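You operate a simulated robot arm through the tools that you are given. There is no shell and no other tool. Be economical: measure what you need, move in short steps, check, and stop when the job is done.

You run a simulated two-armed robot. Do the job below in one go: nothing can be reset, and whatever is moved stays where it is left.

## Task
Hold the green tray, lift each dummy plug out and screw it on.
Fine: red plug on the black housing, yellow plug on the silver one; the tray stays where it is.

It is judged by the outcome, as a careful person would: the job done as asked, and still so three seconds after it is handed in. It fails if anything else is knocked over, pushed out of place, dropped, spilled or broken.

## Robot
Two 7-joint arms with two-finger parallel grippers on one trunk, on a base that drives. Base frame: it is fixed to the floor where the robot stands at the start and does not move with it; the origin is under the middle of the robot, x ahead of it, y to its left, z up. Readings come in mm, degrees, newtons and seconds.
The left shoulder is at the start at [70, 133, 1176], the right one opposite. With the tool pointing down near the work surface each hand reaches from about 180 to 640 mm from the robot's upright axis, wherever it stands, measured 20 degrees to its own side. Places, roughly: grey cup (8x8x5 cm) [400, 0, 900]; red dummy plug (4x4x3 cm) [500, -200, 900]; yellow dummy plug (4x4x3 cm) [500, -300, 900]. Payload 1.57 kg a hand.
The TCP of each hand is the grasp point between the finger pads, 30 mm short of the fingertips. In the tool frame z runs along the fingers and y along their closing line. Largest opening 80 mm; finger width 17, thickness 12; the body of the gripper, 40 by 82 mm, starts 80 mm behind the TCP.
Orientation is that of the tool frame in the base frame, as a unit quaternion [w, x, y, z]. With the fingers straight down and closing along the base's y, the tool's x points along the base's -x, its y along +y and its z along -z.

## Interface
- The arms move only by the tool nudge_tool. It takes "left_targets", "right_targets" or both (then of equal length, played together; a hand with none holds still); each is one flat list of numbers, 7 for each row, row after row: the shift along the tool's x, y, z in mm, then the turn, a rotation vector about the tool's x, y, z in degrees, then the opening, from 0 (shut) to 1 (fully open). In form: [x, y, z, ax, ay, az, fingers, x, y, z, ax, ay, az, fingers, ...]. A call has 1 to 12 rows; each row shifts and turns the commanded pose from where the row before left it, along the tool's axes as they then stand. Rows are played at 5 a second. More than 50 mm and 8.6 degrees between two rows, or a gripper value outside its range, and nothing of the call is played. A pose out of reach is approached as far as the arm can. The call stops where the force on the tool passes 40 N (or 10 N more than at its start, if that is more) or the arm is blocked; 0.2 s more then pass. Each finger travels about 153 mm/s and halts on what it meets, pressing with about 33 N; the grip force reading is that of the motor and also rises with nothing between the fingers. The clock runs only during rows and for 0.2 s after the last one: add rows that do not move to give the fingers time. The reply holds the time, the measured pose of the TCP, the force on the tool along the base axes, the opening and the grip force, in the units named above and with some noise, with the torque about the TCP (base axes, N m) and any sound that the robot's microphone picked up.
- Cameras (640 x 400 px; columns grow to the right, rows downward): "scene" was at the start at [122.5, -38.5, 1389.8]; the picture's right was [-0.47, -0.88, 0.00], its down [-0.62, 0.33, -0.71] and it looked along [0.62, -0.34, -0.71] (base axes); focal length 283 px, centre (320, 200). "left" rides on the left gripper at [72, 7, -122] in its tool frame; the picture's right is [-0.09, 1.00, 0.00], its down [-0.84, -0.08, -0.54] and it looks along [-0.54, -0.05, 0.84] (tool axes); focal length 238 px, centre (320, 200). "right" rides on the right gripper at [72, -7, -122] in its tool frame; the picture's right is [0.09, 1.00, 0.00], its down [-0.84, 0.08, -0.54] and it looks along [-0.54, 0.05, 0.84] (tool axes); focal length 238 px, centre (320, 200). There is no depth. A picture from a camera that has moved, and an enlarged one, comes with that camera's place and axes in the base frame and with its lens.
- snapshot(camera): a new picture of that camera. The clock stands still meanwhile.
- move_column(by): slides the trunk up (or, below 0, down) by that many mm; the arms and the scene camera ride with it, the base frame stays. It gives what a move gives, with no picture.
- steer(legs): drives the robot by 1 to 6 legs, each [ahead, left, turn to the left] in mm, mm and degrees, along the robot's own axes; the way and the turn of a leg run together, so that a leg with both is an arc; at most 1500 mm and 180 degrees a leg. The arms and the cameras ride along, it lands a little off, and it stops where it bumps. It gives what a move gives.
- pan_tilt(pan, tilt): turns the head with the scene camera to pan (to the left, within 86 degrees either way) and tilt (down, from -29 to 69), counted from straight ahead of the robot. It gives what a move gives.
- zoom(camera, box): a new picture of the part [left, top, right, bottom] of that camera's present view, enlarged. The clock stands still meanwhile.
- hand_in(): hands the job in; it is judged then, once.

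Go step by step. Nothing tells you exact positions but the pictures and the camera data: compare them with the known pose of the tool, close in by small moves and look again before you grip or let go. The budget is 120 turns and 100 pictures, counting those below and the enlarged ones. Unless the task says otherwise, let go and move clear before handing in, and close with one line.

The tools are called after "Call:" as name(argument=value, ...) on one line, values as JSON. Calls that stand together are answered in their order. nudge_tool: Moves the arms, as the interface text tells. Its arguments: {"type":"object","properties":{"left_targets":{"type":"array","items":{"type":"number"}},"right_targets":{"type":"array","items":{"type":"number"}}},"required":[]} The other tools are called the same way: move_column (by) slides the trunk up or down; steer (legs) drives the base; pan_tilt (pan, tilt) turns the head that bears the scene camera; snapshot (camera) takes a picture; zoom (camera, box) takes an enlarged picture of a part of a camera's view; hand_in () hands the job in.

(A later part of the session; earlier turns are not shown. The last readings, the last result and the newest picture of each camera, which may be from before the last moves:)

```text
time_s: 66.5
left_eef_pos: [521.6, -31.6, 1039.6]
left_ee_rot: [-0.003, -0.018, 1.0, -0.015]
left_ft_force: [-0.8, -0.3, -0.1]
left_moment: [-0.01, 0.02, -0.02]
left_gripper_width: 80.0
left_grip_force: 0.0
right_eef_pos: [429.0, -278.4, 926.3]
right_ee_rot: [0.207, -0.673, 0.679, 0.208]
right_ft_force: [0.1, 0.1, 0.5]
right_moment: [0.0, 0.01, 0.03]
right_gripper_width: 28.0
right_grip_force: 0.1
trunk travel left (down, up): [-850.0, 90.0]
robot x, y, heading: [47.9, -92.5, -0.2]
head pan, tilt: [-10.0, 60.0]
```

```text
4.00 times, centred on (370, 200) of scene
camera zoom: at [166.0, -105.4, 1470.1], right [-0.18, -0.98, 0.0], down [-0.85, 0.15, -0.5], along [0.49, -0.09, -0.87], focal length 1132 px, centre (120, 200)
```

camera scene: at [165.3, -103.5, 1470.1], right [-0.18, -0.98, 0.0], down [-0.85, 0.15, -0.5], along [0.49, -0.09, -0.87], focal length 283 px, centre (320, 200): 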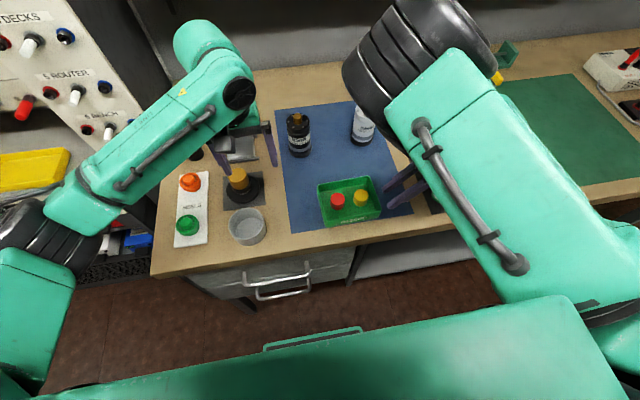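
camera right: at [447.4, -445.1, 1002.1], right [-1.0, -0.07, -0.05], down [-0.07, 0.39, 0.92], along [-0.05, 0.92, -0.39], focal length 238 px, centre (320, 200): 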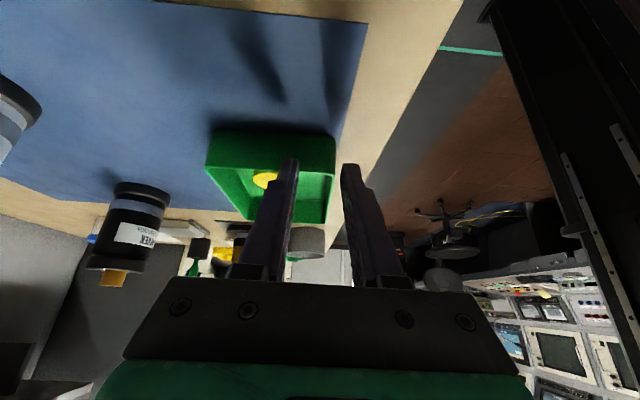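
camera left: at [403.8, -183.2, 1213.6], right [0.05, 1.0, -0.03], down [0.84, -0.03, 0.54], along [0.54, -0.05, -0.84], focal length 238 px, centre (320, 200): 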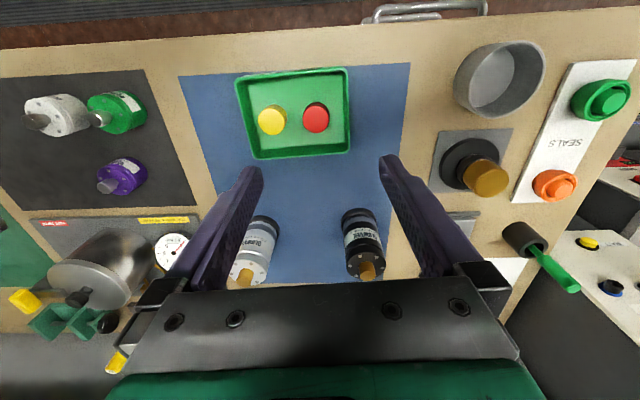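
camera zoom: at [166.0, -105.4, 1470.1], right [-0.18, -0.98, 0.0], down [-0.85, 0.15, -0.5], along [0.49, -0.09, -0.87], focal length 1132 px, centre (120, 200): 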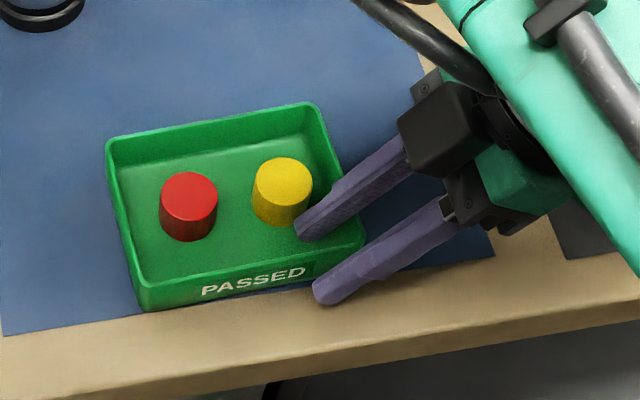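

Straddled. Now I close on the wall.

Call:
nudge_tool(right_targets=[0, 0, 0, 0, 0, 0, 0.2, 0, 0, 0, 0, 0, 0, 0.1, 0, 0, 0, 0, 0, 0, 0.0, 0, 0, 0, 0, 0, 0, 0.0])

Call:
zoom(camera="scene", box=[290, 150, 450, 250])

```text
time_s: 67.5
left_eef_pos: [521.4, -32.4, 1039.7]
left_ee_rot: [-0.003, -0.018, 1.0, -0.014]
left_ft_force: [0.0, -0.6, 0.1]
left_moment: [0.02, 0.03, 0.0]
left_gripper_width: 79.7
left_grip_force: 0.2
right_eef_pos: [428.9, -278.8, 926.6]
right_ee_rot: [0.207, -0.673, 0.678, 0.209]
right_ft_force: [-0.2, -0.2, 0.1]
right_moment: [0.05, -0.06, 0.04]
right_gripper_width: 2.1
right_grip_force: 24.3
trunk travel left (down, up): [-850.0, 90.0]
robot x, y, heading: [44.8, -91.5, -0.2]
head pan, tilt: [-10.0, 60.0]
```

```text
4.00 times, centred on (370, 200) of scene
camera zoom: at [165.7, -105.2, 1470.1], right [-0.18, -0.98, 0.0], down [-0.85, 0.15, -0.5], along [0.49, -0.09, -0.87], focal length 1132 px, centre (120, 200)
```

zoom: 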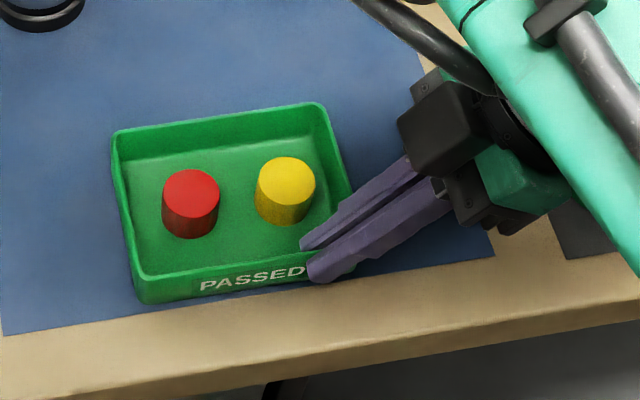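

The tray wall is held. I ease it back ~3 mm to undo a slight shift, and turn the left hand 92° clockwise (closing along x).

Call:
nudge_tool(left_targets=[0, 0, 0, -1.6, 0, 0, 0.6, 0, 0, 0, 0, 0, 8.4, 0.6, 0, 0, 0, 0, 0, 8.4, 0.6, 0, 0, 0, 0, 0, 8.4, 0.6, 0, 0, 0, 0, 0, 8.4, 0.6, 0, 0, 0, 0, 0, 8.4, 0.6, 0, 0, 0, 0, 0, 8.4, 0.6, 0, 0, 0, 0, 0, 8.4, 0.6, 0, 0, 0, 0, 0, 8.4, 0.6, 0, 0, 0, 0, 0, 8.4, 0.6, 0, 0, 0, 0, 0, 8.4, 0.6, 0, 0, 0, 0, 0, 8, 0.6], right_targets=[0, 1.5, 0, 0, 0, 0, 0, 0, 2, 0, 0, 0, 0, 0, 0, 0, 0, 0, 0, 0, 0, 0, 0, 0, 0, 0, 0, 0, 0, 0, 0, 0, 0, 0, 0, 0, 0, 0, 0, 0, 0, 0, 0, 0, 0, 0, 0, 0, 0, 0, 0, 0, 0, 0, 0, 0, 0, 0, 0, 0, 0, 0, 0, 0, 0, 0, 0, 0, 0, 0, 0, 0, 0, 0, 0, 0, 0, 0, 0, 0, 0, 0, 0, 0])

```text
time_s: 70.1
left_eef_pos: [521.4, -32.5, 1039.6]
left_ee_rot: [-0.001, 0.708, 0.706, -0.002]
left_ft_force: [0.2, 1.1, -0.1]
left_moment: [0.02, -0.01, -0.01]
left_gripper_width: 48.0
left_grip_force: 0.2
right_eef_pos: [424.5, -277.9, 926.3]
right_ee_rot: [0.207, -0.673, 0.679, 0.208]
right_ft_force: [2.8, -1.0, 6.2]
right_moment: [0.07, -0.14, -0.05]
right_gripper_width: 2.1
right_grip_force: 24.1
trunk travel left (down, up): [-850.0, 90.0]
robot x, y, heading: [50.7, -95.6, -0.2]
head pan, tilt: [-10.0, 60.0]
```

Now I bring the left hand above the red plug.

Call:
nudge_tool(left_targets=[-42, -10.5, 0, 0, 0, 0, 0.6, -42, -10.5, 5, 0, 0, 0, 0.6, -42, -10.5, 10, 0, 0, 0, 0.6, -42, -10.5, 20, 0, 0, 0, 0.6])

Call:
snapshot(camera="left")

Call:
snapshot(camera="scene")

```text
time_s: 71.1
left_eef_pos: [476.7, -200.2, 1006.6]
left_ee_rot: [-0.002, 0.706, 0.708, -0.002]
left_ft_force: [0.4, -0.2, 0.9]
left_moment: [0.02, 0.01, 0.02]
left_gripper_width: 48.3
left_grip_force: 0.0
right_eef_pos: [424.5, -279.1, 925.3]
right_ee_rot: [0.207, -0.674, 0.678, 0.208]
right_ft_force: [-1.8, 0.9, 4.5]
right_moment: [-0.07, -0.03, 0.03]
right_gripper_width: 2.3
right_grip_force: 24.1
trunk travel left (down, up): [-850.0, 90.0]
robot x, y, heading: [46.9, -93.3, -0.2]
head pan, tilt: [-10.0, 60.0]
```

```text
39 pictures are left
camera left: at [482.7, -127.0, 1128.5], right [1.0, -0.09, -0.01], down [-0.07, -0.84, 0.54], along [-0.05, -0.54, -0.84], focal length 238 px, centre (320, 200)
```

left: 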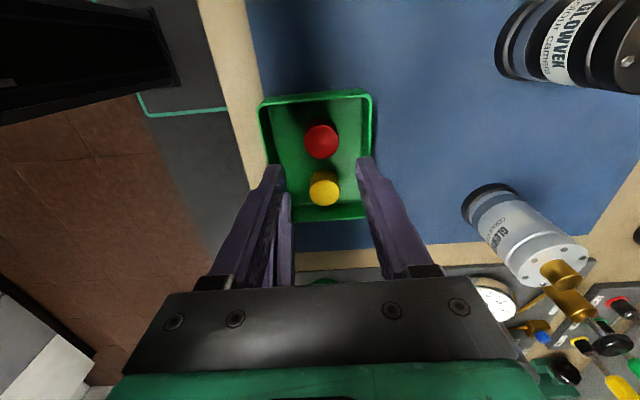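

```text
38 pictures are left
camera scene: at [164.4, -106.6, 1470.2], right [-0.18, -0.98, 0.0], down [-0.85, 0.15, -0.5], along [0.49, -0.09, -0.87], focal length 283 px, centre (320, 200)
```

scene: 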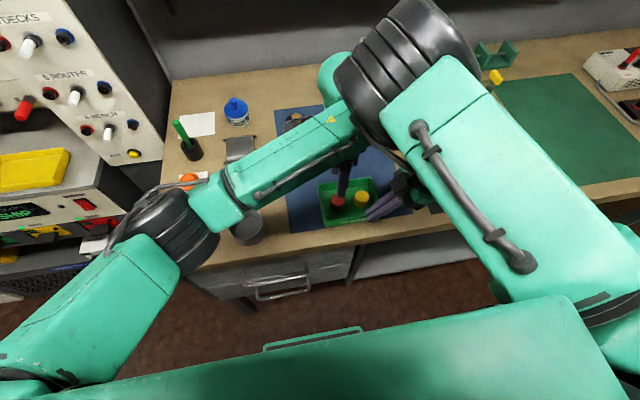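

Red lies at about (476,−201), straight below the left hand. I descend with 42 mm opening.

Call:
nudge_tool(left_targets=[0, 0, 25, 0, 0, 0, 0.53, 0, 0, 25, 0, 0, 0, 0.53, 0, 0, 20, 0, 0, 0, 0.53])

Call:
zoom(camera="left", box=[230, 60, 410, 240])

```text
time_s: 71.9
left_eef_pos: [477.0, -200.1, 937.4]
left_ee_rot: [-0.002, 0.707, 0.708, -0.003]
left_ft_force: [0.2, -0.1, 0.7]
left_moment: [0.02, 0.01, 0.01]
left_gripper_width: 42.6
left_grip_force: 0.1
right_eef_pos: [426.2, -278.5, 925.9]
right_ee_rot: [0.206, -0.674, 0.679, 0.208]
right_ft_force: [-0.4, -0.4, 2.9]
right_moment: [-0.07, -0.07, 0.02]
right_gripper_width: 2.4
right_grip_force: 24.1
trunk travel left (down, up): [-850.0, 90.0]
robot x, y, heading: [45.6, -89.8, -0.4]
head pan, tilt: [-10.0, 60.0]
```

```text
2.22 times, centred on (320, 150) of left
camera zoom: at [483.7, -126.5, 1059.0], right [1.0, -0.09, -0.01], down [-0.07, -0.84, 0.54], along [-0.05, -0.54, -0.84], focal length 530 px, centre (320, 311)
```

zoom: 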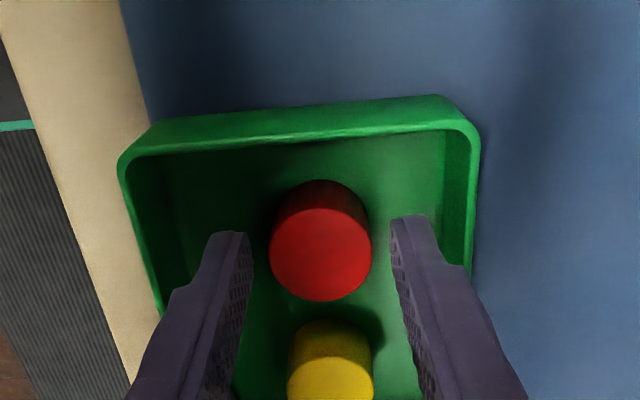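

Well centred. I go down 16 mm and grip the plug.

Call:
nudge_tool(left_targets=[-2, 0, 8, 0, 0, 0, 0.53, 0, 0, 8, 0, 0, 0, 0.53, 0, 0, 0, 0, 0, 0, 0.4, 0, 0, 0, 0, 0, 0, 0.3, 0, 0, 0, 0, 0, 0, 0.3])

```text
time_s: 73.1
left_eef_pos: [477.9, -201.5, 921.2]
left_ee_rot: [-0.002, 0.707, 0.708, -0.004]
left_ft_force: [-0.1, 0.9, 0.9]
left_moment: [0.05, -0.02, -0.01]
left_gripper_width: 30.8
left_grip_force: 33.2
right_eef_pos: [425.0, -278.3, 927.0]
right_ee_rot: [0.206, -0.674, 0.678, 0.208]
right_ft_force: [-1.4, -0.9, 1.0]
right_moment: [-0.06, 0.0, 0.03]
right_gripper_width: 2.1
right_grip_force: 23.7
trunk travel left (down, up): [-850.0, 90.0]
robot x, y, heading: [48.5, -92.3, -0.1]
head pan, tilt: [-10.0, 60.0]
```

Gripped at 31 mm. I lift slowly.

Call:
nudge_tool(left_targets=[0, 0, -8, 0, 0, 0, 0.3, 0, 0, -12, 0, 0, 0, 0.3, 0, 0, -25, 0, 0, 0, 0.3, 0, 0, -30, 0, 0, 0, 0.3, 0, 0, -30, 0, 0, 0, 0.3, 0, 0, -25, 0, 0, 0, 0.3])

Call:
snapshot(camera="left")

```text
time_s: 74.5
left_eef_pos: [481.1, -199.2, 1049.4]
left_ee_rot: [-0.004, 0.706, 0.708, -0.003]
left_ft_force: [-0.2, -0.6, 0.5]
left_moment: [0.04, -0.01, -0.01]
left_gripper_width: 30.9
left_grip_force: 33.1
right_eef_pos: [425.3, -278.4, 927.8]
right_ee_rot: [0.207, -0.674, 0.678, 0.208]
right_ft_force: [-0.5, -0.7, 2.2]
right_moment: [0.09, 0.0, 0.04]
right_gripper_width: 2.5
right_grip_force: 23.9
trunk travel left (down, up): [-850.0, 90.0]
robot x, y, heading: [46.8, -94.6, -0.2]
head pan, tilt: [-10.0, 60.0]
```

```text
36 pictures are left
camera left: at [487.1, -127.3, 1172.1], right [1.0, -0.09, -0.01], down [-0.07, -0.84, 0.54], along [-0.06, -0.54, -0.84], focal length 238 px, centre (320, 200)
```

left: 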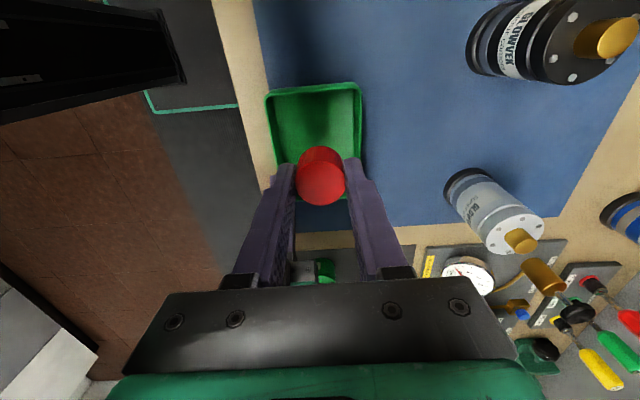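

Red plug is out and the tray stayed. Now the right hand lets go of the wall and backs out along its fingers.

Call:
nudge_tool(right_targets=[0, 0, 0, 0, 0, 0, 0.15, 0, 0, 0, 0, 0, 0, 0.35, 0, 0, -10, 0, 0, 0, 0.35, 0, 0, -25, 0, 0, 0, 0.35, 0, 0, -25, 0, 0, 0, 0.35, 0, 0, -25, 0, 0, 0, 0.35, 0, 0, -25, 0, 0, 0, 0.35])

Call:
snapshot(camera="scene")

```text
time_s: 76.1
left_eef_pos: [480.2, -202.1, 1050.5]
left_ee_rot: [-0.002, 0.707, 0.708, -0.002]
left_ft_force: [-0.5, 0.3, 0.0]
left_moment: [0.01, 0.01, -0.01]
left_gripper_width: 31.0
left_grip_force: 33.4
right_eef_pos: [423.8, -338.7, 1015.8]
right_ee_rot: [0.206, -0.674, 0.678, 0.208]
right_ft_force: [-0.5, -0.3, 0.9]
right_moment: [-0.01, -0.02, -0.03]
right_gripper_width: 28.0
right_grip_force: 0.0
trunk travel left (down, up): [-850.0, 90.0]
robot x, y, heading: [47.9, -94.1, 0.1]
head pan, tilt: [-10.0, 60.0]
```

```text
35 pictures are left
camera scene: at [165.3, -105.8, 1470.1], right [-0.18, -0.98, 0.0], down [-0.85, 0.15, -0.5], along [0.49, -0.09, -0.87], focal length 283 px, centre (320, 200)
```

scene: 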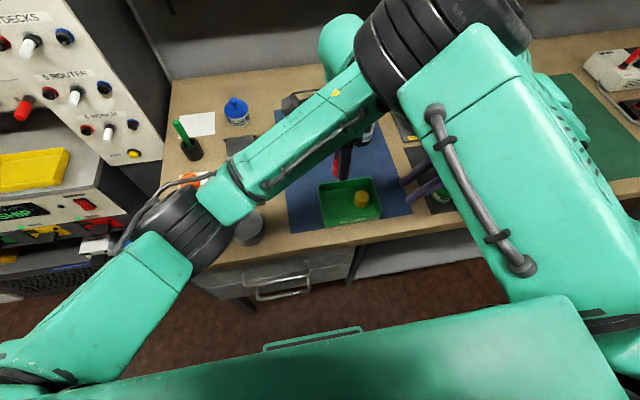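

Left hand goes up and out toward the housings; then the base drives ahead and right.

Call:
nudge_tool(left_targets=[27, 20, -9, 0, 0, 0, 0.3, 27, 20, -9, 0, 0, 0, 0.3, 27, 20, -9, 0, 0, 0, 0.3])

Call:
steer(legs=[[45, -78, 0]])

Call:
snapshot(camera="left")

Call:
snapshot(camera="scene")

```text
time_s: 76.9
left_eef_pos: [540.3, -120.0, 1076.8]
left_ee_rot: [-0.003, 0.707, 0.707, -0.004]
left_ft_force: [0.0, 0.4, -0.6]
left_moment: [-0.01, 0.01, -0.01]
left_gripper_width: 31.0
left_grip_force: 32.7
right_eef_pos: [423.8, -338.0, 1015.9]
right_ee_rot: [0.207, -0.673, 0.679, 0.207]
right_ft_force: [-0.7, 0.7, -0.1]
right_moment: [-0.01, 0.0, 0.0]
right_gripper_width: 28.2
right_grip_force: 0.1
trunk travel left (down, up): [-850.0, 90.0]
robot x, y, heading: [46.7, -93.0, -0.1]
head pan, tilt: [-10.0, 60.0]
```

```text
time_s: 78.0
left_eef_pos: [581.2, -193.0, 1077.9]
left_ee_rot: [-0.001, 0.706, 0.708, -0.003]
left_ft_force: [0.0, 0.6, -0.2]
left_moment: [-0.01, -0.02, 0.0]
left_gripper_width: 30.7
left_grip_force: 32.7
right_eef_pos: [467.5, -412.5, 1017.3]
right_ee_rot: [0.206, -0.675, 0.677, 0.208]
right_ft_force: [-0.5, 0.4, 0.2]
right_moment: [-0.05, -0.01, -0.01]
right_gripper_width: 28.0
right_grip_force: 0.1
trunk travel left (down, up): [-850.0, 90.0]
robot x, y, heading: [94.2, -170.1, -0.1]
head pan, tilt: [-10.0, 60.0]
```

```text
34 pictures are left
camera left: at [587.7, -120.0, 1199.8], right [1.0, -0.09, -0.01], down [-0.07, -0.83, 0.55], along [-0.05, -0.54, -0.84], focal length 238 px, centre (320, 200)
```

left: 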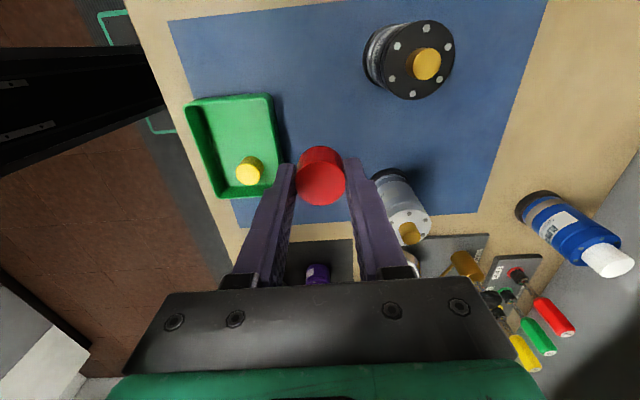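

```text
33 pictures are left
camera scene: at [206.8, -177.7, 1470.3], right [-0.17, -0.98, 0.0], down [-0.85, 0.15, -0.5], along [0.49, -0.09, -0.87], focal length 283 px, centre (320, 200)
```

scene: 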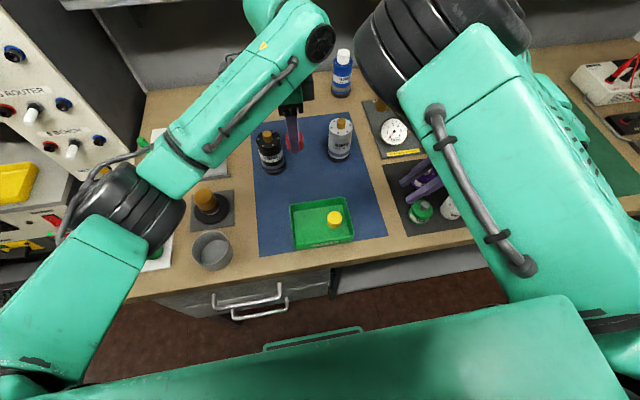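

The black stud top triangulates to (666,−139,993). I move the plug above it.

Call:
nudge_tool(left_targets=[18, 28, 0, 0, 0, 0, 0.3, 18, 28, 0, 0, 0, 0, 0.3, 18, 28, 0, 0, 0, 0, 0.3, 0, 0, 0, 0, 0, 0, 0.3])

Call:
zoom(camera="scene", box=[210, 80, 350, 190])

Call:
snapshot(camera="left")

```text
time_s: 79.0
left_eef_pos: [667.3, -143.1, 1075.6]
left_ee_rot: [-0.002, 0.706, 0.708, -0.003]
left_ft_force: [-0.4, 0.3, -0.1]
left_moment: [0.03, -0.02, -0.03]
left_gripper_width: 31.0
left_grip_force: 32.9
right_eef_pos: [468.3, -414.3, 1016.3]
right_ee_rot: [0.206, -0.674, 0.678, 0.209]
right_ft_force: [0.3, 0.0, -0.2]
right_moment: [-0.04, 0.0, 0.04]
right_gripper_width: 28.0
right_grip_force: 0.0
trunk travel left (down, up): [-850.0, 90.0]
robot x, y, heading: [92.5, -166.2, 0.1]
head pan, tilt: [-10.0, 60.0]
```

```text
3.64 times, centred on (280, 135) of scene
camera zoom: at [208.9, -181.4, 1470.1], right [-0.18, -0.98, 0.0], down [-0.85, 0.15, -0.5], along [0.49, -0.09, -0.87], focal length 1029 px, centre (466, 436)
```

zoom: 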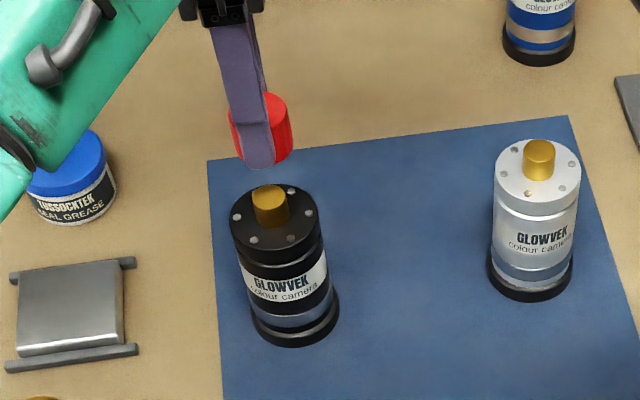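

```text
31 pictures are left
camera left: at [672.5, -69.3, 1197.4], right [1.0, -0.09, -0.01], down [-0.07, -0.84, 0.54], along [-0.05, -0.54, -0.84], focal length 238 px, centre (320, 200)
```

left: 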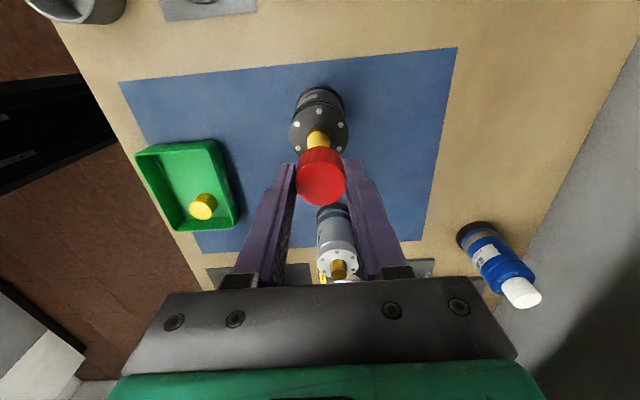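

Relative offset is about +4.5 mm in y and −2.5 mm in x. I correct, come lower, and look again.

Call:
nudge_tool(left_targets=[4.5, -2.5, 0, 0, 0, 0, 0.3, 0, 0, 15, 0, 0, 0, 0.3, 0, 0, 15, 0, 0, 0, 0.3, 0, 0, 0, 0, 0, 0, 0.3])

Call:
zoom(camera="scene", box=[240, 110, 300, 160])

Call:
zoom(camera="left", box=[270, 80, 370, 220])

```text
time_s: 80.0
left_eef_pos: [664.3, -138.0, 1046.3]
left_ee_rot: [-0.001, 0.706, 0.708, -0.003]
left_ft_force: [0.2, 0.7, 0.4]
left_moment: [-0.03, 0.02, 0.0]
left_gripper_width: 31.0
left_grip_force: 33.2
right_eef_pos: [467.0, -414.6, 1015.0]
right_ee_rot: [0.207, -0.673, 0.678, 0.209]
right_ft_force: [-0.3, -0.3, 0.2]
right_moment: [-0.06, -0.02, 0.02]
right_gripper_width: 27.9
right_grip_force: 0.1
trunk travel left (down, up): [-850.0, 90.0]
robot x, y, heading: [94.2, -168.0, -0.1]
head pan, tilt: [-10.0, 60.0]
```

```text
8.00 times, centred on (270, 135) of scene
camera zoom: at [209.3, -181.8, 1470.1], right [-0.17, -0.98, 0.0], down [-0.85, 0.15, -0.5], along [0.49, -0.09, -0.87], focal length 2265 px, centre (720, 720)
```

zoom: 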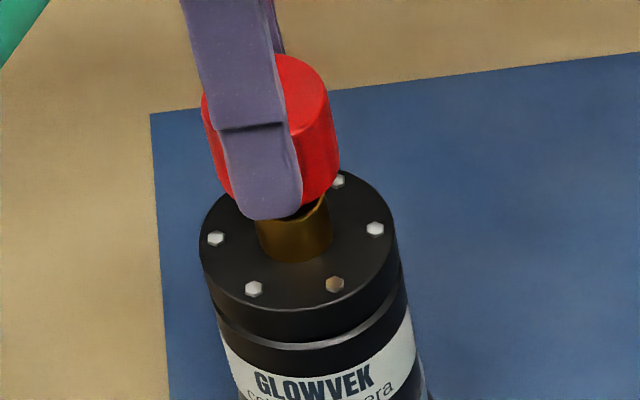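

```text
2.86 times, centred on (320, 150) of left
camera zoom: at [671.0, -64.7, 1168.3], right [1.0, -0.09, -0.01], down [-0.07, -0.84, 0.54], along [-0.05, -0.54, -0.84], focal length 681 px, centre (320, 343)
```

zoom: 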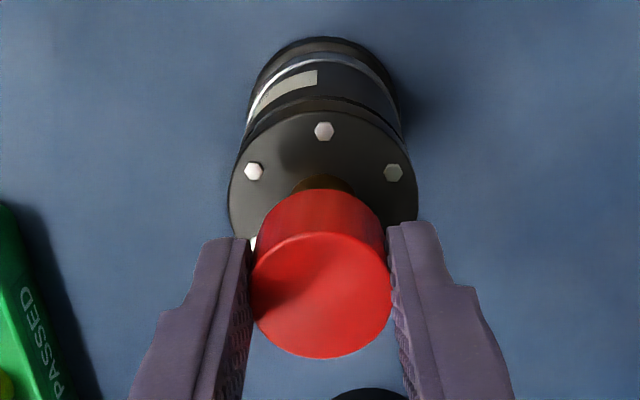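

Alignment looks good in both views. I lower until contact.

Call:
nudge_tool(left_targets=[0, 0, 4, 0, 0, 0, 0.3, 0, 0, 4, 0, 0, 0, 0.3, 0, 0, 3, 0, 0, 0, 0.3, 0, 0, 2, 0, 0, 0, 0.3])

Call:
zoom(camera="scene", box=[240, 110, 300, 160])

```text
time_s: 81.0
left_eef_pos: [665.2, -138.6, 1034.1]
left_ee_rot: [-0.003, 0.706, 0.709, -0.004]
left_ft_force: [-0.3, -0.1, -0.5]
left_moment: [0.02, -0.01, -0.02]
left_gripper_width: 30.9
left_grip_force: 32.7
right_eef_pos: [468.1, -414.9, 1015.6]
right_ee_rot: [0.207, -0.674, 0.678, 0.209]
right_ft_force: [0.5, -0.4, 0.0]
right_moment: [0.01, 0.02, -0.01]
right_gripper_width: 27.9
right_grip_force: 0.2
trunk travel left (down, up): [-850.0, 90.0]
robot x, y, heading: [92.8, -172.5, 0.0]
head pan, tilt: [-10.0, 60.0]
```

```text
8.00 times, centred on (270, 135) of scene
camera zoom: at [209.4, -181.8, 1470.1], right [-0.17, -0.98, 0.0], down [-0.85, 0.15, -0.5], along [0.49, -0.09, -0.87], focal length 2265 px, centre (720, 720)
```

zoom: 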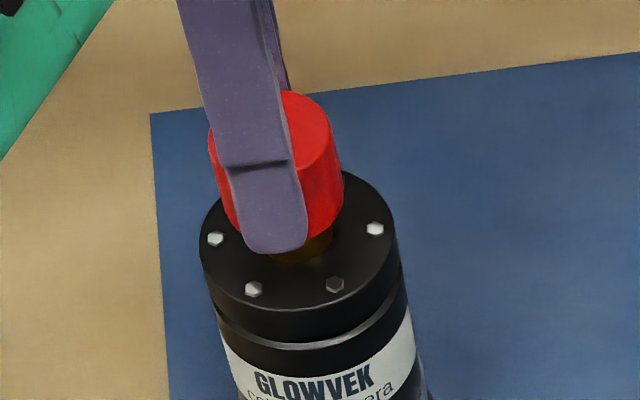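

No force yet; the plug is sliding over the stud. I lower in 2 mm steps.

Call:
nudge_tool(left_targets=[0, 0, 2, 0, 0, 0, 0.3, 0, 0, 2, 0, 0, 0, 0.3, 0, 0, 1, 0, 0, 0, 0.3, 0, 0, 1, 0, 0, 0, 0.3])

```text
time_s: 82.0
left_eef_pos: [664.1, -138.4, 1026.9]
left_ee_rot: [-0.002, 0.706, 0.708, -0.003]
left_ft_force: [-0.8, 0.0, 0.2]
left_moment: [0.0, 0.03, 0.01]
left_gripper_width: 30.8
left_grip_force: 32.9
right_eef_pos: [468.0, -414.5, 1015.7]
right_ee_rot: [0.207, -0.674, 0.677, 0.209]
right_ft_force: [0.8, 0.1, -0.4]
right_moment: [0.02, 0.02, 0.0]
right_gripper_width: 28.0
right_grip_force: 0.1
trunk travel left (down, up): [-850.0, 90.0]
robot x, y, heading: [93.0, -169.7, -0.4]
head pan, tilt: [-10.0, 60.0]
```

Still free. I continue down with small steps.

Call:
nudge_tool(left_targets=[0, 0, 1.5, 0, 0, 0, 0.3, 0, 0, 1.5, 0, 0, 0, 0.3, 0, 0, 1, 0, 0, 0, 0.3, 0, 0, 1, 0, 0, 0, 0.3, 0, 0, 1, 0, 0, 0, 0.3])

Call:
zoom(camera="scene", box=[240, 110, 300, 160])

```text
time_s: 83.2
left_eef_pos: [663.0, -137.2, 1021.5]
left_ee_rot: [-0.001, 0.706, 0.708, -0.002]
left_ft_force: [3.7, 1.1, 7.1]
left_moment: [0.02, -0.1, 0.04]
left_gripper_width: 31.0
left_grip_force: 32.2
right_eef_pos: [467.7, -414.5, 1015.7]
right_ee_rot: [0.207, -0.674, 0.678, 0.209]
right_ft_force: [0.0, -0.8, 0.2]
right_moment: [-0.02, 0.02, -0.02]
right_gripper_width: 28.0
right_grip_force: 0.1
trunk travel left (down, up): [-850.0, 90.0]
robot x, y, heading: [90.7, -170.1, -0.2]
head pan, tilt: [-10.0, 60.0]
```

```text
8.00 times, centred on (270, 135) of scene
camera zoom: at [208.5, -181.7, 1470.3], right [-0.17, -0.98, 0.0], down [-0.85, 0.15, -0.5], along [0.49, -0.09, -0.87], focal length 2265 px, centre (720, 720)
```

zoom: 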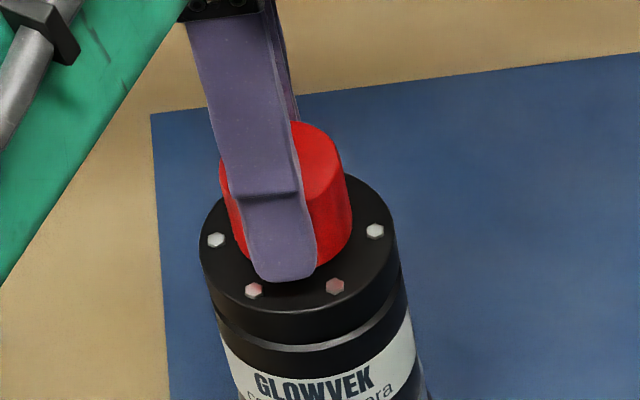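

Contact with 7 N: thread start. I now turn clockwise with a slight downward lead.

Call:
nudge_tool(left_targets=[0, 0.8, 0, 0, 0, 8, 0.3, 0, 0, 0.1, 0, 0, 8, 0.3, 0, 0, 0.1, 0, 0, 8, 0.3, 0, 0, 0.1, 0, 0, 8, 0.3, 0, 0, 0.1, 0, 0, 8, 0.3, 0, 0, 0.1, 0, 0, 8, 0.3, 0, 0, 0.1, 0, 0, 8, 0.3, 0, 0, 0.1, 0, 0, 8, 0.3, 0, 0, 0.1, 0, 0, 8, 0.3, 0, 0, 0.1, 0, 0, 8, 0.3, 0, 0, 0, 0, 0, 0, 0.3])

Call:
zoom(camera="scene", box=[240, 110, 300, 160])

```text
time_s: 85.6
left_eef_pos: [664.1, -138.3, 1021.8]
left_ee_rot: [-0.001, 0.996, 0.088, -0.001]
left_ft_force: [0.5, -5.0, 9.4]
left_moment: [-0.23, 0.0, 0.01]
left_gripper_width: 30.9
left_grip_force: 33.0
right_eef_pos: [466.4, -415.8, 1016.1]
right_ee_rot: [0.207, -0.675, 0.677, 0.209]
right_ft_force: [0.0, 0.6, -0.2]
right_moment: [-0.01, -0.03, -0.03]
right_gripper_width: 28.1
right_grip_force: 0.0
trunk travel left (down, up): [-850.0, 90.0]
robot x, y, heading: [92.9, -170.2, -0.2]
head pan, tilt: [-10.0, 60.0]
```

```text
8.00 times, centred on (270, 135) of scene
camera zoom: at [207.3, -183.6, 1470.2], right [-0.18, -0.98, 0.0], down [-0.85, 0.15, -0.5], along [0.49, -0.09, -0.87], focal length 2265 px, centre (720, 720)
```

zoom: 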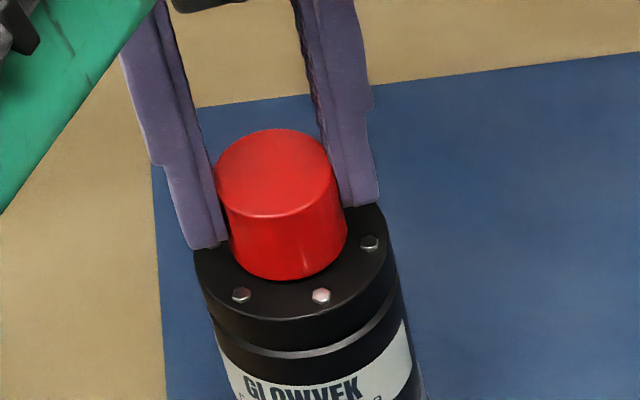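

The plug sits low, but the housing turned slightly with it. I relieve the side load and downward push and keep turning.

Call:
nudge_tool(left_targets=[0, 0.6, -0.8, 0, 0, 0, 0.3, 0, 0, 0, 0, 0, 8, 0.3, 0, 0, 0, 0, 0, 8, 0.3, 0, 0, 0, 0, 0, 8, 0.3, 0, 0, 0, 0, 0, 8, 0.3, 0, 0, 0, 0, 0, 8, 0.3, 0, 0, 0, 0, 0, 8, 0.3])

Call:
zoom(camera="scene", box=[240, 110, 300, 160])

```text
time_s: 87.2
left_eef_pos: [667.0, -139.0, 1020.2]
left_ee_rot: [0.002, 0.946, -0.324, -0.003]
left_ft_force: [-1.2, -0.2, 4.6]
left_moment: [0.12, -0.11, 0.0]
left_gripper_width: 31.0
left_grip_force: 32.6
right_eef_pos: [468.3, -414.9, 1015.1]
right_ee_rot: [0.206, -0.674, 0.678, 0.209]
right_ft_force: [-0.3, 0.3, 0.5]
right_moment: [0.04, -0.02, 0.02]
right_gripper_width: 28.1
right_grip_force: 0.0
trunk travel left (down, up): [-850.0, 90.0]
robot x, y, heading: [93.5, -174.4, -0.1]
head pan, tilt: [-10.0, 60.0]
```

```text
8.00 times, centred on (270, 135) of scene
camera zoom: at [209.6, -181.3, 1470.0], right [-0.17, -0.98, 0.0], down [-0.85, 0.15, -0.5], along [0.49, -0.09, -0.87], focal length 2265 px, centre (720, 720)
```

zoom: 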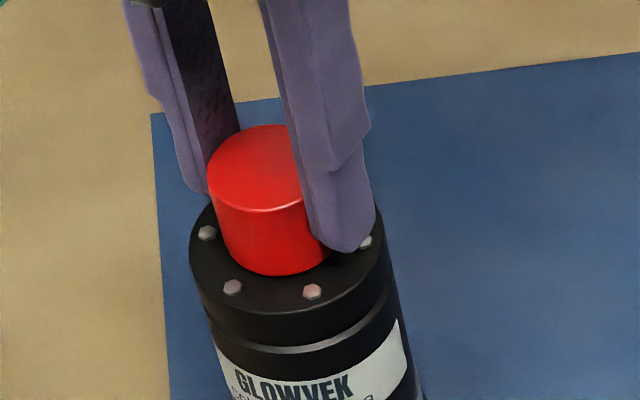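

Thread seems to draw in (z falls). I open the fingers and check that the plug sits straight on its own.

Call:
nudge_tool(left_targets=[0, 0, 0, 0, 0, 0, 0.45, 0, 0, 0, 0, 0, 0, 0.52, 0, 0, 0, 0, 0, -8, 0.52, 0, 0, 0, 0, 0, -8, 0.52, 0, 0, 0, 0, 0, -8, 0.52, 0, 0, 0, 0, 0, -8, 0.52, 0, 0, 0, 0, 0, -8, 0.52, 0, 0, 0, 0, 0, -8, 0.52, 0, 0, 0, 0, 0, -8, 0.52, 0, 0, 0, 0, 0, -8, 0.52])

Call:
zoom(camera="scene", box=[240, 110, 300, 160])

```text
time_s: 89.4
left_eef_pos: [666.7, -138.8, 1021.9]
left_ee_rot: [-0.001, 0.974, 0.227, -0.004]
left_ft_force: [-0.6, -0.6, 0.6]
left_moment: [-0.02, 0.02, -0.01]
left_gripper_width: 41.4
left_grip_force: 0.0
right_eef_pos: [468.3, -414.6, 1016.9]
right_ee_rot: [0.207, -0.674, 0.677, 0.209]
right_ft_force: [0.2, -0.8, -0.6]
right_moment: [0.03, -0.01, -0.04]
right_gripper_width: 27.8
right_grip_force: 0.0
trunk travel left (down, up): [-850.0, 90.0]
robot x, y, heading: [94.6, -169.6, -0.3]
head pan, tilt: [-10.0, 60.0]
```

```text
8.00 times, centred on (270, 135) of scene
camera zoom: at [209.2, -182.0, 1470.1], right [-0.17, -0.98, 0.0], down [-0.85, 0.15, -0.5], along [0.49, -0.09, -0.87], focal length 2265 px, centre (720, 720)
```

zoom: 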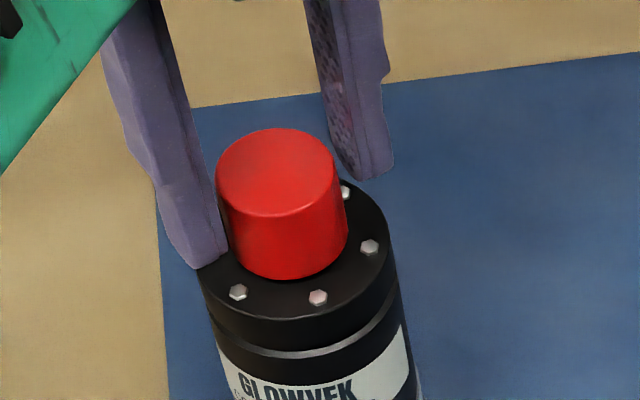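

The plug stands straight and the housing is upright. I turn the open hand back further for a second bite and check centring.

Call:
nudge_tool(left_targets=[0, 0, 0, 0, 0, -8, 0.52, 0, 0, 0, 0, 0, -8, 0.52, 0, 0, 0, 0, 0, -8, 0.52, 0, 0, 0, 0, 0, -8, 0.52, 0, 0, 0, 0, 0, -8, 0.52, 0, 0, 0, 0, 0, -8, 0.52, 0, 0, 0, 0, 0, -8, 0.52, 0, 0, 0, 0, 0, -8, 0.52, 0, 0, 0, 0, 0, -8, 0.52, 0, 0, 0, 0, 0, -8, 0.52])

Call:
zoom(camera="left", box=[270, 80, 370, 220])

```text
time_s: 91.6
left_eef_pos: [665.3, -138.0, 1021.4]
left_ee_rot: [-0.003, 0.6, 0.8, -0.003]
left_ft_force: [-0.4, -0.3, -0.3]
left_moment: [-0.01, -0.01, -0.02]
left_gripper_width: 41.6
left_grip_force: 0.1
right_eef_pos: [468.5, -414.2, 1015.5]
right_ee_rot: [0.206, -0.674, 0.678, 0.209]
right_ft_force: [0.4, -0.4, -0.3]
right_moment: [0.0, -0.02, 0.0]
right_gripper_width: 28.2
right_grip_force: 0.1
trunk travel left (down, up): [-850.0, 90.0]
robot x, y, heading: [93.8, -171.4, -0.2]
head pan, tilt: [-10.0, 60.0]
```

```text
2.86 times, centred on (320, 150) of left
camera zoom: at [650.9, -66.4, 1143.0], right [0.98, 0.19, -0.01], down [0.17, -0.82, 0.54], along [0.1, -0.53, -0.84], focal length 681 px, centre (320, 343)
```

zoom: 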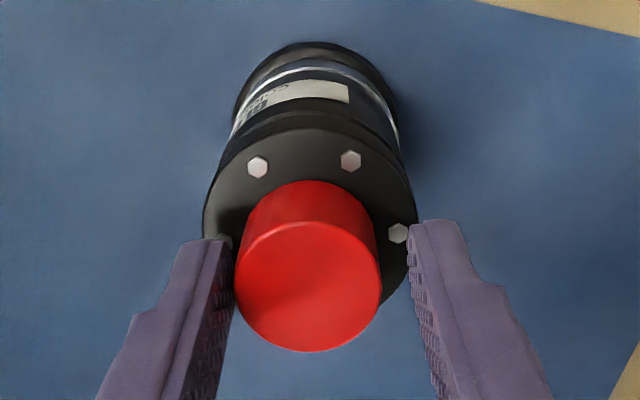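

Plug is ~3 mm off the finger centre; I correct, grip again and turn clockwise.

Call:
nudge_tool(left_targets=[0, -3, 0, 0, 0, 0, 0.52, 0, 0, 0, 0, 0, 0, 0.4, 0, 0, 0, 0, 0, 0, 0.3, 0, 0, 0, 0, 0, 0, 0.3, 0, 0, 0, 0, 0, 8, 0.3, 0, 0, 0, 0, 0, 8, 0.3, 0, 0, 0.1, 0, 0, 8, 0.3, 0, 0, 0, 0, 0, 8, 0.3, 0, 0, 0.1, 0, 0, 8, 0.3, 0, 0, 0, 0, 0, 8, 0.3, 0, 0, 0.1, 0, 0, 8, 0.3, 0, 0, 0, 0, 0, 8, 0.3])

Call:
nudge_tool(left_targets=[0, 0, 0.1, 0, 0, 8, 0.3, 0, 0, 0, 0, 0, 8, 0.3, 0, 0, 0.1, 0, 0, 8, 0.3, 0, 0, 0, 0, 0, 8, 0.3, 0, 0, 0.1, 0, 0, 8, 0.3, 0, 0, 0, 0, 0, 8, 0.3, 0, 0, 0.1, 0, 0, 8, 0.3, 0, 0, 0, 0, 0, 8, 0.3, 0, 0, 0, 0, 0, 8, 0.3, 0, 0, 0, 0, 0, 8, 0.3])

Call:
zoom(camera="scene", box=[240, 110, 300, 160])

```text
time_s: 94.2
left_eef_pos: [662.4, -140.1, 1020.4]
left_ee_rot: [-0.001, 0.934, 0.358, -0.004]
left_ft_force: [-0.6, 1.5, -0.8]
left_moment: [0.12, -0.09, 0.0]
left_gripper_width: 32.6
left_grip_force: 32.9
right_eef_pos: [468.2, -413.8, 1016.8]
right_ee_rot: [0.206, -0.674, 0.678, 0.208]
right_ft_force: [-0.2, 0.0, -0.9]
right_moment: [-0.02, -0.01, 0.01]
right_gripper_width: 28.1
right_grip_force: 0.0
trunk travel left (down, up): [-850.0, 90.0]
robot x, y, heading: [93.3, -168.9, -0.1]
head pan, tilt: [-10.0, 60.0]
```

```text
time_s: 96.4
left_eef_pos: [663.5, -137.9, 1020.2]
left_ee_rot: [0.002, 0.945, -0.326, -0.003]
left_ft_force: [-0.2, 0.4, -3.7]
left_moment: [0.15, -0.05, 0.02]
left_gripper_width: 32.6
left_grip_force: 32.6
right_eef_pos: [469.0, -413.8, 1015.9]
right_ee_rot: [0.205, -0.675, 0.677, 0.209]
right_ft_force: [0.3, -0.7, 0.0]
right_moment: [-0.05, 0.01, 0.04]
right_gripper_width: 27.9
right_grip_force: 0.1
trunk travel left (down, up): [-850.0, 90.0]
robot x, y, heading: [93.8, -170.1, -0.0]
head pan, tilt: [-10.0, 60.0]
```

```text
8.00 times, centred on (270, 135) of scene
camera zoom: at [210.6, -181.0, 1469.9], right [-0.18, -0.98, 0.0], down [-0.85, 0.15, -0.5], along [0.49, -0.09, -0.87], focal length 2265 px, centre (720, 720)
```

zoom: 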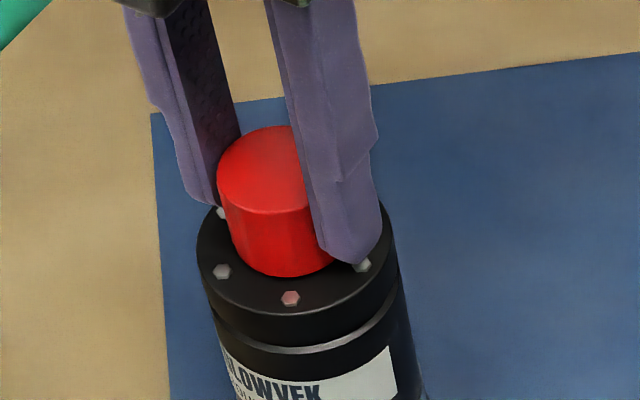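

The thread is drawing in (it pulls the hand down). I keep turning from here, letting the hand follow down a little.

Call:
nudge_tool(left_targets=[0, 0, 0.5, 0, 0, 8, 0.3, 0, 0, 0.3, 0, 0, 8, 0.3, 0, 0, 0.1, 0, 0, 8, 0.3, 0, 0, 0, 0, 0, 8, 0.3, 0, 0, 0.1, 0, 0, 8, 0.3, 0, 0, 0, 0, 0, 8, 0.3, 0, 0, 0.1, 0, 0, 8, 0.3, 0, 0, 0, 0, 0, 8, 0.3, 0, 0, 0.1, 0, 0, 8, 0.3, 0, 0, 0, 0, 0, 8, 0.3])

Call:
zoom(camera="scene", box=[250, 115, 290, 155])

```text
time_s: 98.6
left_eef_pos: [641.3, -137.0, 1019.0]
left_ee_rot: [0.0, 0.917, -0.398, 0.007]
left_ft_force: [11.2, -4.6, 35.0]
left_moment: [-0.12, -0.6, -0.03]
left_gripper_width: 32.7
left_grip_force: 33.0
left hand out of reach, approached as far as the arm can: row 1, 2, 3, 4, 5, 6, 7, 8, 9, 10
right_eef_pos: [465.8, -415.8, 1016.4]
right_ee_rot: [0.208, -0.674, 0.677, 0.207]
right_ft_force: [-0.2, 0.1, 0.0]
right_moment: [0.0, -0.01, 0.03]
right_gripper_width: 27.9
right_grip_force: 0.1
trunk travel left (down, up): [-850.0, 90.0]
robot x, y, heading: [91.1, -173.6, -0.2]
head pan, tilt: [-10.0, 60.0]
```

```text
10.00 times, centred on (270, 135) of scene
camera zoom: at [205.3, -183.6, 1470.5], right [-0.18, -0.98, 0.0], down [-0.85, 0.15, -0.5], along [0.49, -0.09, -0.86], focal length 2831 px, centre (820, 850)
```

zoom: 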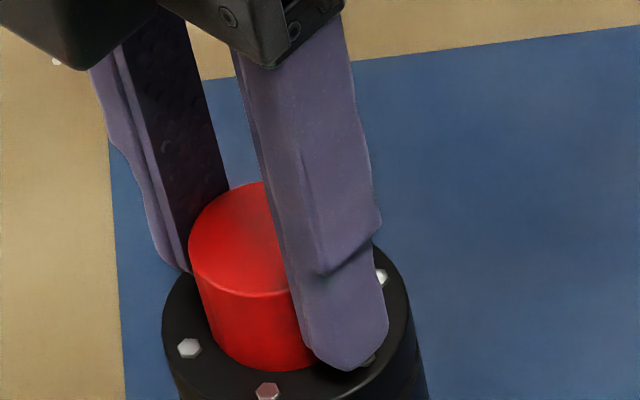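

The wrist hit its limit and dragged the hand about 20 mm toward me with the housing. I ease the load, turn back a little and move back to where it was.

Call:
nudge_tool(left_targets=[0, 0, -1.5, 0, 0, -4, 0.3, 0, 0, -0.5, 0, 0, -6, 0.3, 0, 0, 0, 0, 0, -6, 0.3])

Call:
zoom(camera="scene", box=[200, 90, 360, 190])

```text
time_s: 99.4
left_eef_pos: [641.7, -136.7, 1016.9]
left_ee_rot: [0.0, 0.964, -0.267, 0.004]
left_ft_force: [8.2, -3.5, 27.7]
left_moment: [-0.16, -0.48, -0.04]
left_gripper_width: 32.5
left_grip_force: 33.2
right_eef_pos: [466.0, -415.8, 1015.1]
right_ee_rot: [0.207, -0.675, 0.677, 0.209]
right_ft_force: [0.0, 0.1, -0.2]
right_moment: [0.0, 0.0, 0.01]
right_gripper_width: 28.2
right_grip_force: 0.1
trunk travel left (down, up): [-850.0, 90.0]
robot x, y, heading: [93.0, -168.8, -0.1]
head pan, tilt: [-10.0, 60.0]
```

```text
4.00 times, centred on (280, 140) of scene
camera zoom: at [206.1, -183.6, 1470.3], right [-0.17, -0.98, 0.0], down [-0.85, 0.15, -0.5], along [0.49, -0.09, -0.87], focal length 1132 px, centre (480, 440)
```

zoom: 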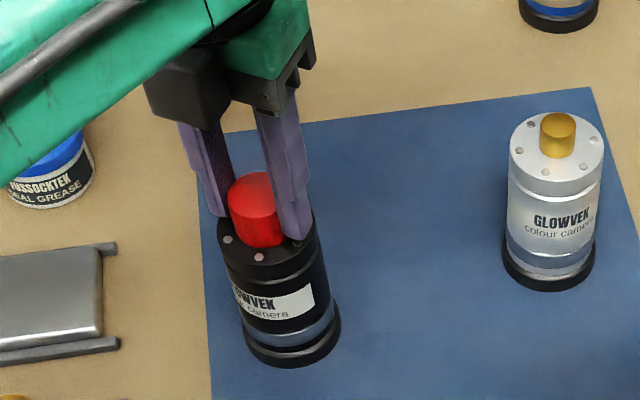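

The housing slid about 19 mm toward me, still upright. I take the weight off and slide it back +20 mm, holding it upright by the plug.

Call:
nudge_tool(left_targets=[0, 0, -1.5, 0, 0, 0, 0.3, 0, 0, -1, 0, 0, 0, 0.3, 0, 0, 0, 0, 0, 0, 0.3])

```text
time_s: 100.2
left_eef_pos: [642.2, -136.7, 1017.0]
left_ee_rot: [0.001, 0.963, -0.268, 0.003]
left_ft_force: [7.5, -3.6, 18.8]
left_moment: [-0.21, -0.46, -0.06]
left_gripper_width: 32.3
left_grip_force: 32.7
right_eef_pos: [466.9, -415.1, 1015.6]
right_ee_rot: [0.207, -0.675, 0.677, 0.209]
right_ft_force: [0.4, 0.8, 0.4]
right_moment: [-0.01, 0.05, 0.0]
right_gripper_width: 27.9
right_grip_force: 0.1
trunk travel left (down, up): [-850.0, 90.0]
robot x, y, heading: [93.3, -175.9, 0.1]
head pan, tilt: [-10.0, 60.0]
```

I unload 4 mm more and then slide it back.

Call:
nudge_tool(left_targets=[0, 0, -2, 0, 0, 0, 0.3, 0, 0, -2, 0, 0, 0, 0.3, 3.4, -2.1, 0, 0, 0, 0, 0.3, 3.4, -2.1, 0, 0, 0, 0, 0.3, 3.4, -2.1, 0, 0, 0, 0, 0.3, 3.4, -2.1, 0, 0, 0, 0, 0.3, 3.4, -2.1, 0, 0, 0, 0, 0.3, 2, -1.2, 0, 0, 0, 0, 0.3, 0, 0, 0, 0, 0, 0, 0.3])

Call:
zoom(camera="scene", box=[200, 90, 360, 190])

```text
time_s: 102.2
left_eef_pos: [666.0, -135.3, 1019.8]
left_ee_rot: [0.002, 0.964, -0.268, 0.002]
left_ft_force: [0.0, 0.3, -5.9]
left_moment: [0.02, 0.04, -0.01]
left_gripper_width: 32.8
left_grip_force: 33.2
right_eef_pos: [469.7, -414.8, 1015.0]
right_ee_rot: [0.205, -0.674, 0.678, 0.209]
right_ft_force: [1.0, 0.9, 0.5]
right_moment: [0.02, 0.01, 0.01]
right_gripper_width: 28.0
right_grip_force: 0.0
trunk travel left (down, up): [-850.0, 90.0]
robot x, y, heading: [93.0, -169.8, -0.0]
head pan, tilt: [-10.0, 60.0]
```

```text
4.00 times, centred on (280, 140) of scene
camera zoom: at [210.5, -181.5, 1470.0], right [-0.17, -0.98, 0.0], down [-0.85, 0.15, -0.5], along [0.49, -0.09, -0.87], focal length 1132 px, centre (480, 440)
```

zoom: 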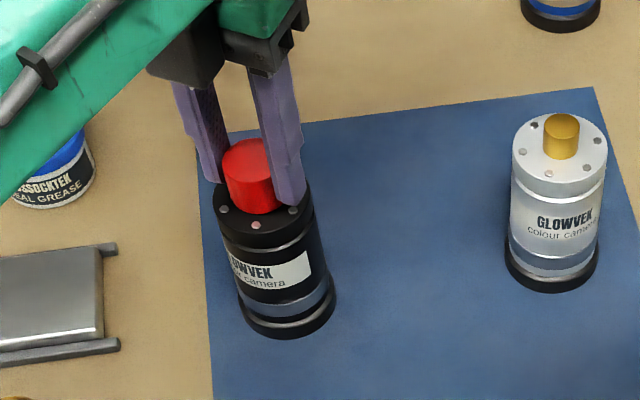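

The plug holds the housing's weight (−6 N), so the thread is engaged. I set it down at its old spot and orientation.

Call:
nudge_tool(left_targets=[1.5, 2.6, 0, 0, 0, 0, 0.3, 0, 0, 0, 0, 0, -8, 0.3, 0, 0, 0, 0, 0, -8, 0.3, 0, 0, 0, 0, 0, -8, 0.3, 0, 0, 0, 0, 0, -8, 0.3, 0, 0, 1, 0, 0, 0, 0.3, 0, 0, 1, 0, 0, 0, 0.3, 0, 0, 0.5, 0, 0, 0, 0.3, 0, 0, 0, 0, 0, 0, 0.3])

```text
time_s: 104.2
left_eef_pos: [665.2, -139.0, 1019.1]
left_ee_rot: [0.003, 1.0, 0.01, 0.001]
left_ft_force: [2.0, 0.4, 1.4]
left_moment: [0.06, -0.1, -0.01]
left_gripper_width: 32.5
left_grip_force: 32.6
right_eef_pos: [468.3, -414.0, 1016.4]
right_ee_rot: [0.207, -0.674, 0.678, 0.209]
right_ft_force: [0.1, 0.4, 0.2]
right_moment: [0.03, -0.03, 0.03]
right_gripper_width: 28.1
right_grip_force: 0.1
trunk travel left (down, up): [-850.0, 90.0]
robot x, y, heading: [95.7, -171.9, -0.0]
head pan, tilt: [-10.0, 60.0]
```

It stands again. I open, turn the hand back 84°, and check centring before the next bite.

Call:
nudge_tool(left_targets=[0, 0, 0, 0, 0, 0, 0.45, 0, 0, 0, 0, 0, 0, 0.53, 0, 0, 0, 0, 0, -8.4, 0.53, 0, 0, 0, 0, 0, -8.4, 0.53, 0, 0, 0, 0, 0, -8.4, 0.53, 0, 0, 0, 0, 0, -8.4, 0.53, 0, 0, 0, 0, 0, -8.4, 0.53, 0, 0, 0, 0, 0, -8.4, 0.53, 0, 0, 0, 0, 0, -8.4, 0.53, 0, 0, 0, 0, 0, -8.4, 0.53, 0, 0, 0, 0, 0, -8.4, 0.53, 0, 0, 0, 0, 0, -8.4, 0.53])

Call:
zoom(camera="left", box=[270, 80, 370, 220])

```text
time_s: 106.8
left_eef_pos: [664.1, -138.0, 1018.4]
left_ee_rot: [0.002, 0.736, 0.677, 0.0]
left_ft_force: [0.0, 0.3, -0.1]
left_moment: [0.01, 0.07, -0.03]
left_gripper_width: 42.4
left_grip_force: 0.1
right_eef_pos: [467.9, -414.8, 1015.7]
right_ee_rot: [0.207, -0.674, 0.678, 0.209]
right_ft_force: [0.5, 0.9, 0.1]
right_moment: [-0.01, 0.02, -0.01]
right_gripper_width: 27.9
right_grip_force: 0.0
trunk travel left (down, up): [-850.0, 90.0]
robot x, y, heading: [92.8, -171.2, -0.0]
head pan, tilt: [-10.0, 60.0]
```

```text
2.86 times, centred on (320, 150) of left
camera zoom: at [675.6, -65.9, 1140.8], right [0.98, -0.18, 0.0], down [-0.15, -0.82, 0.54], along [-0.09, -0.54, -0.84], focal length 681 px, centre (320, 343)
```

zoom: 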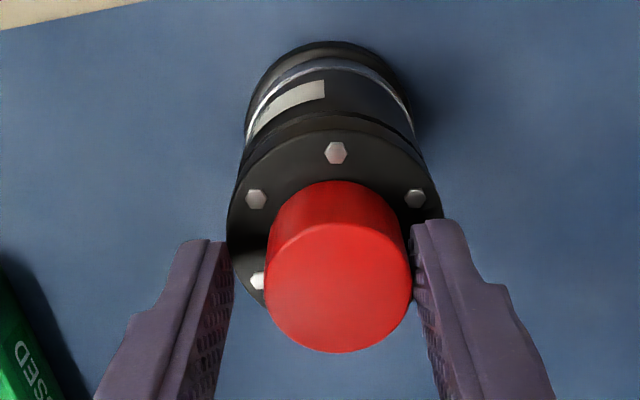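

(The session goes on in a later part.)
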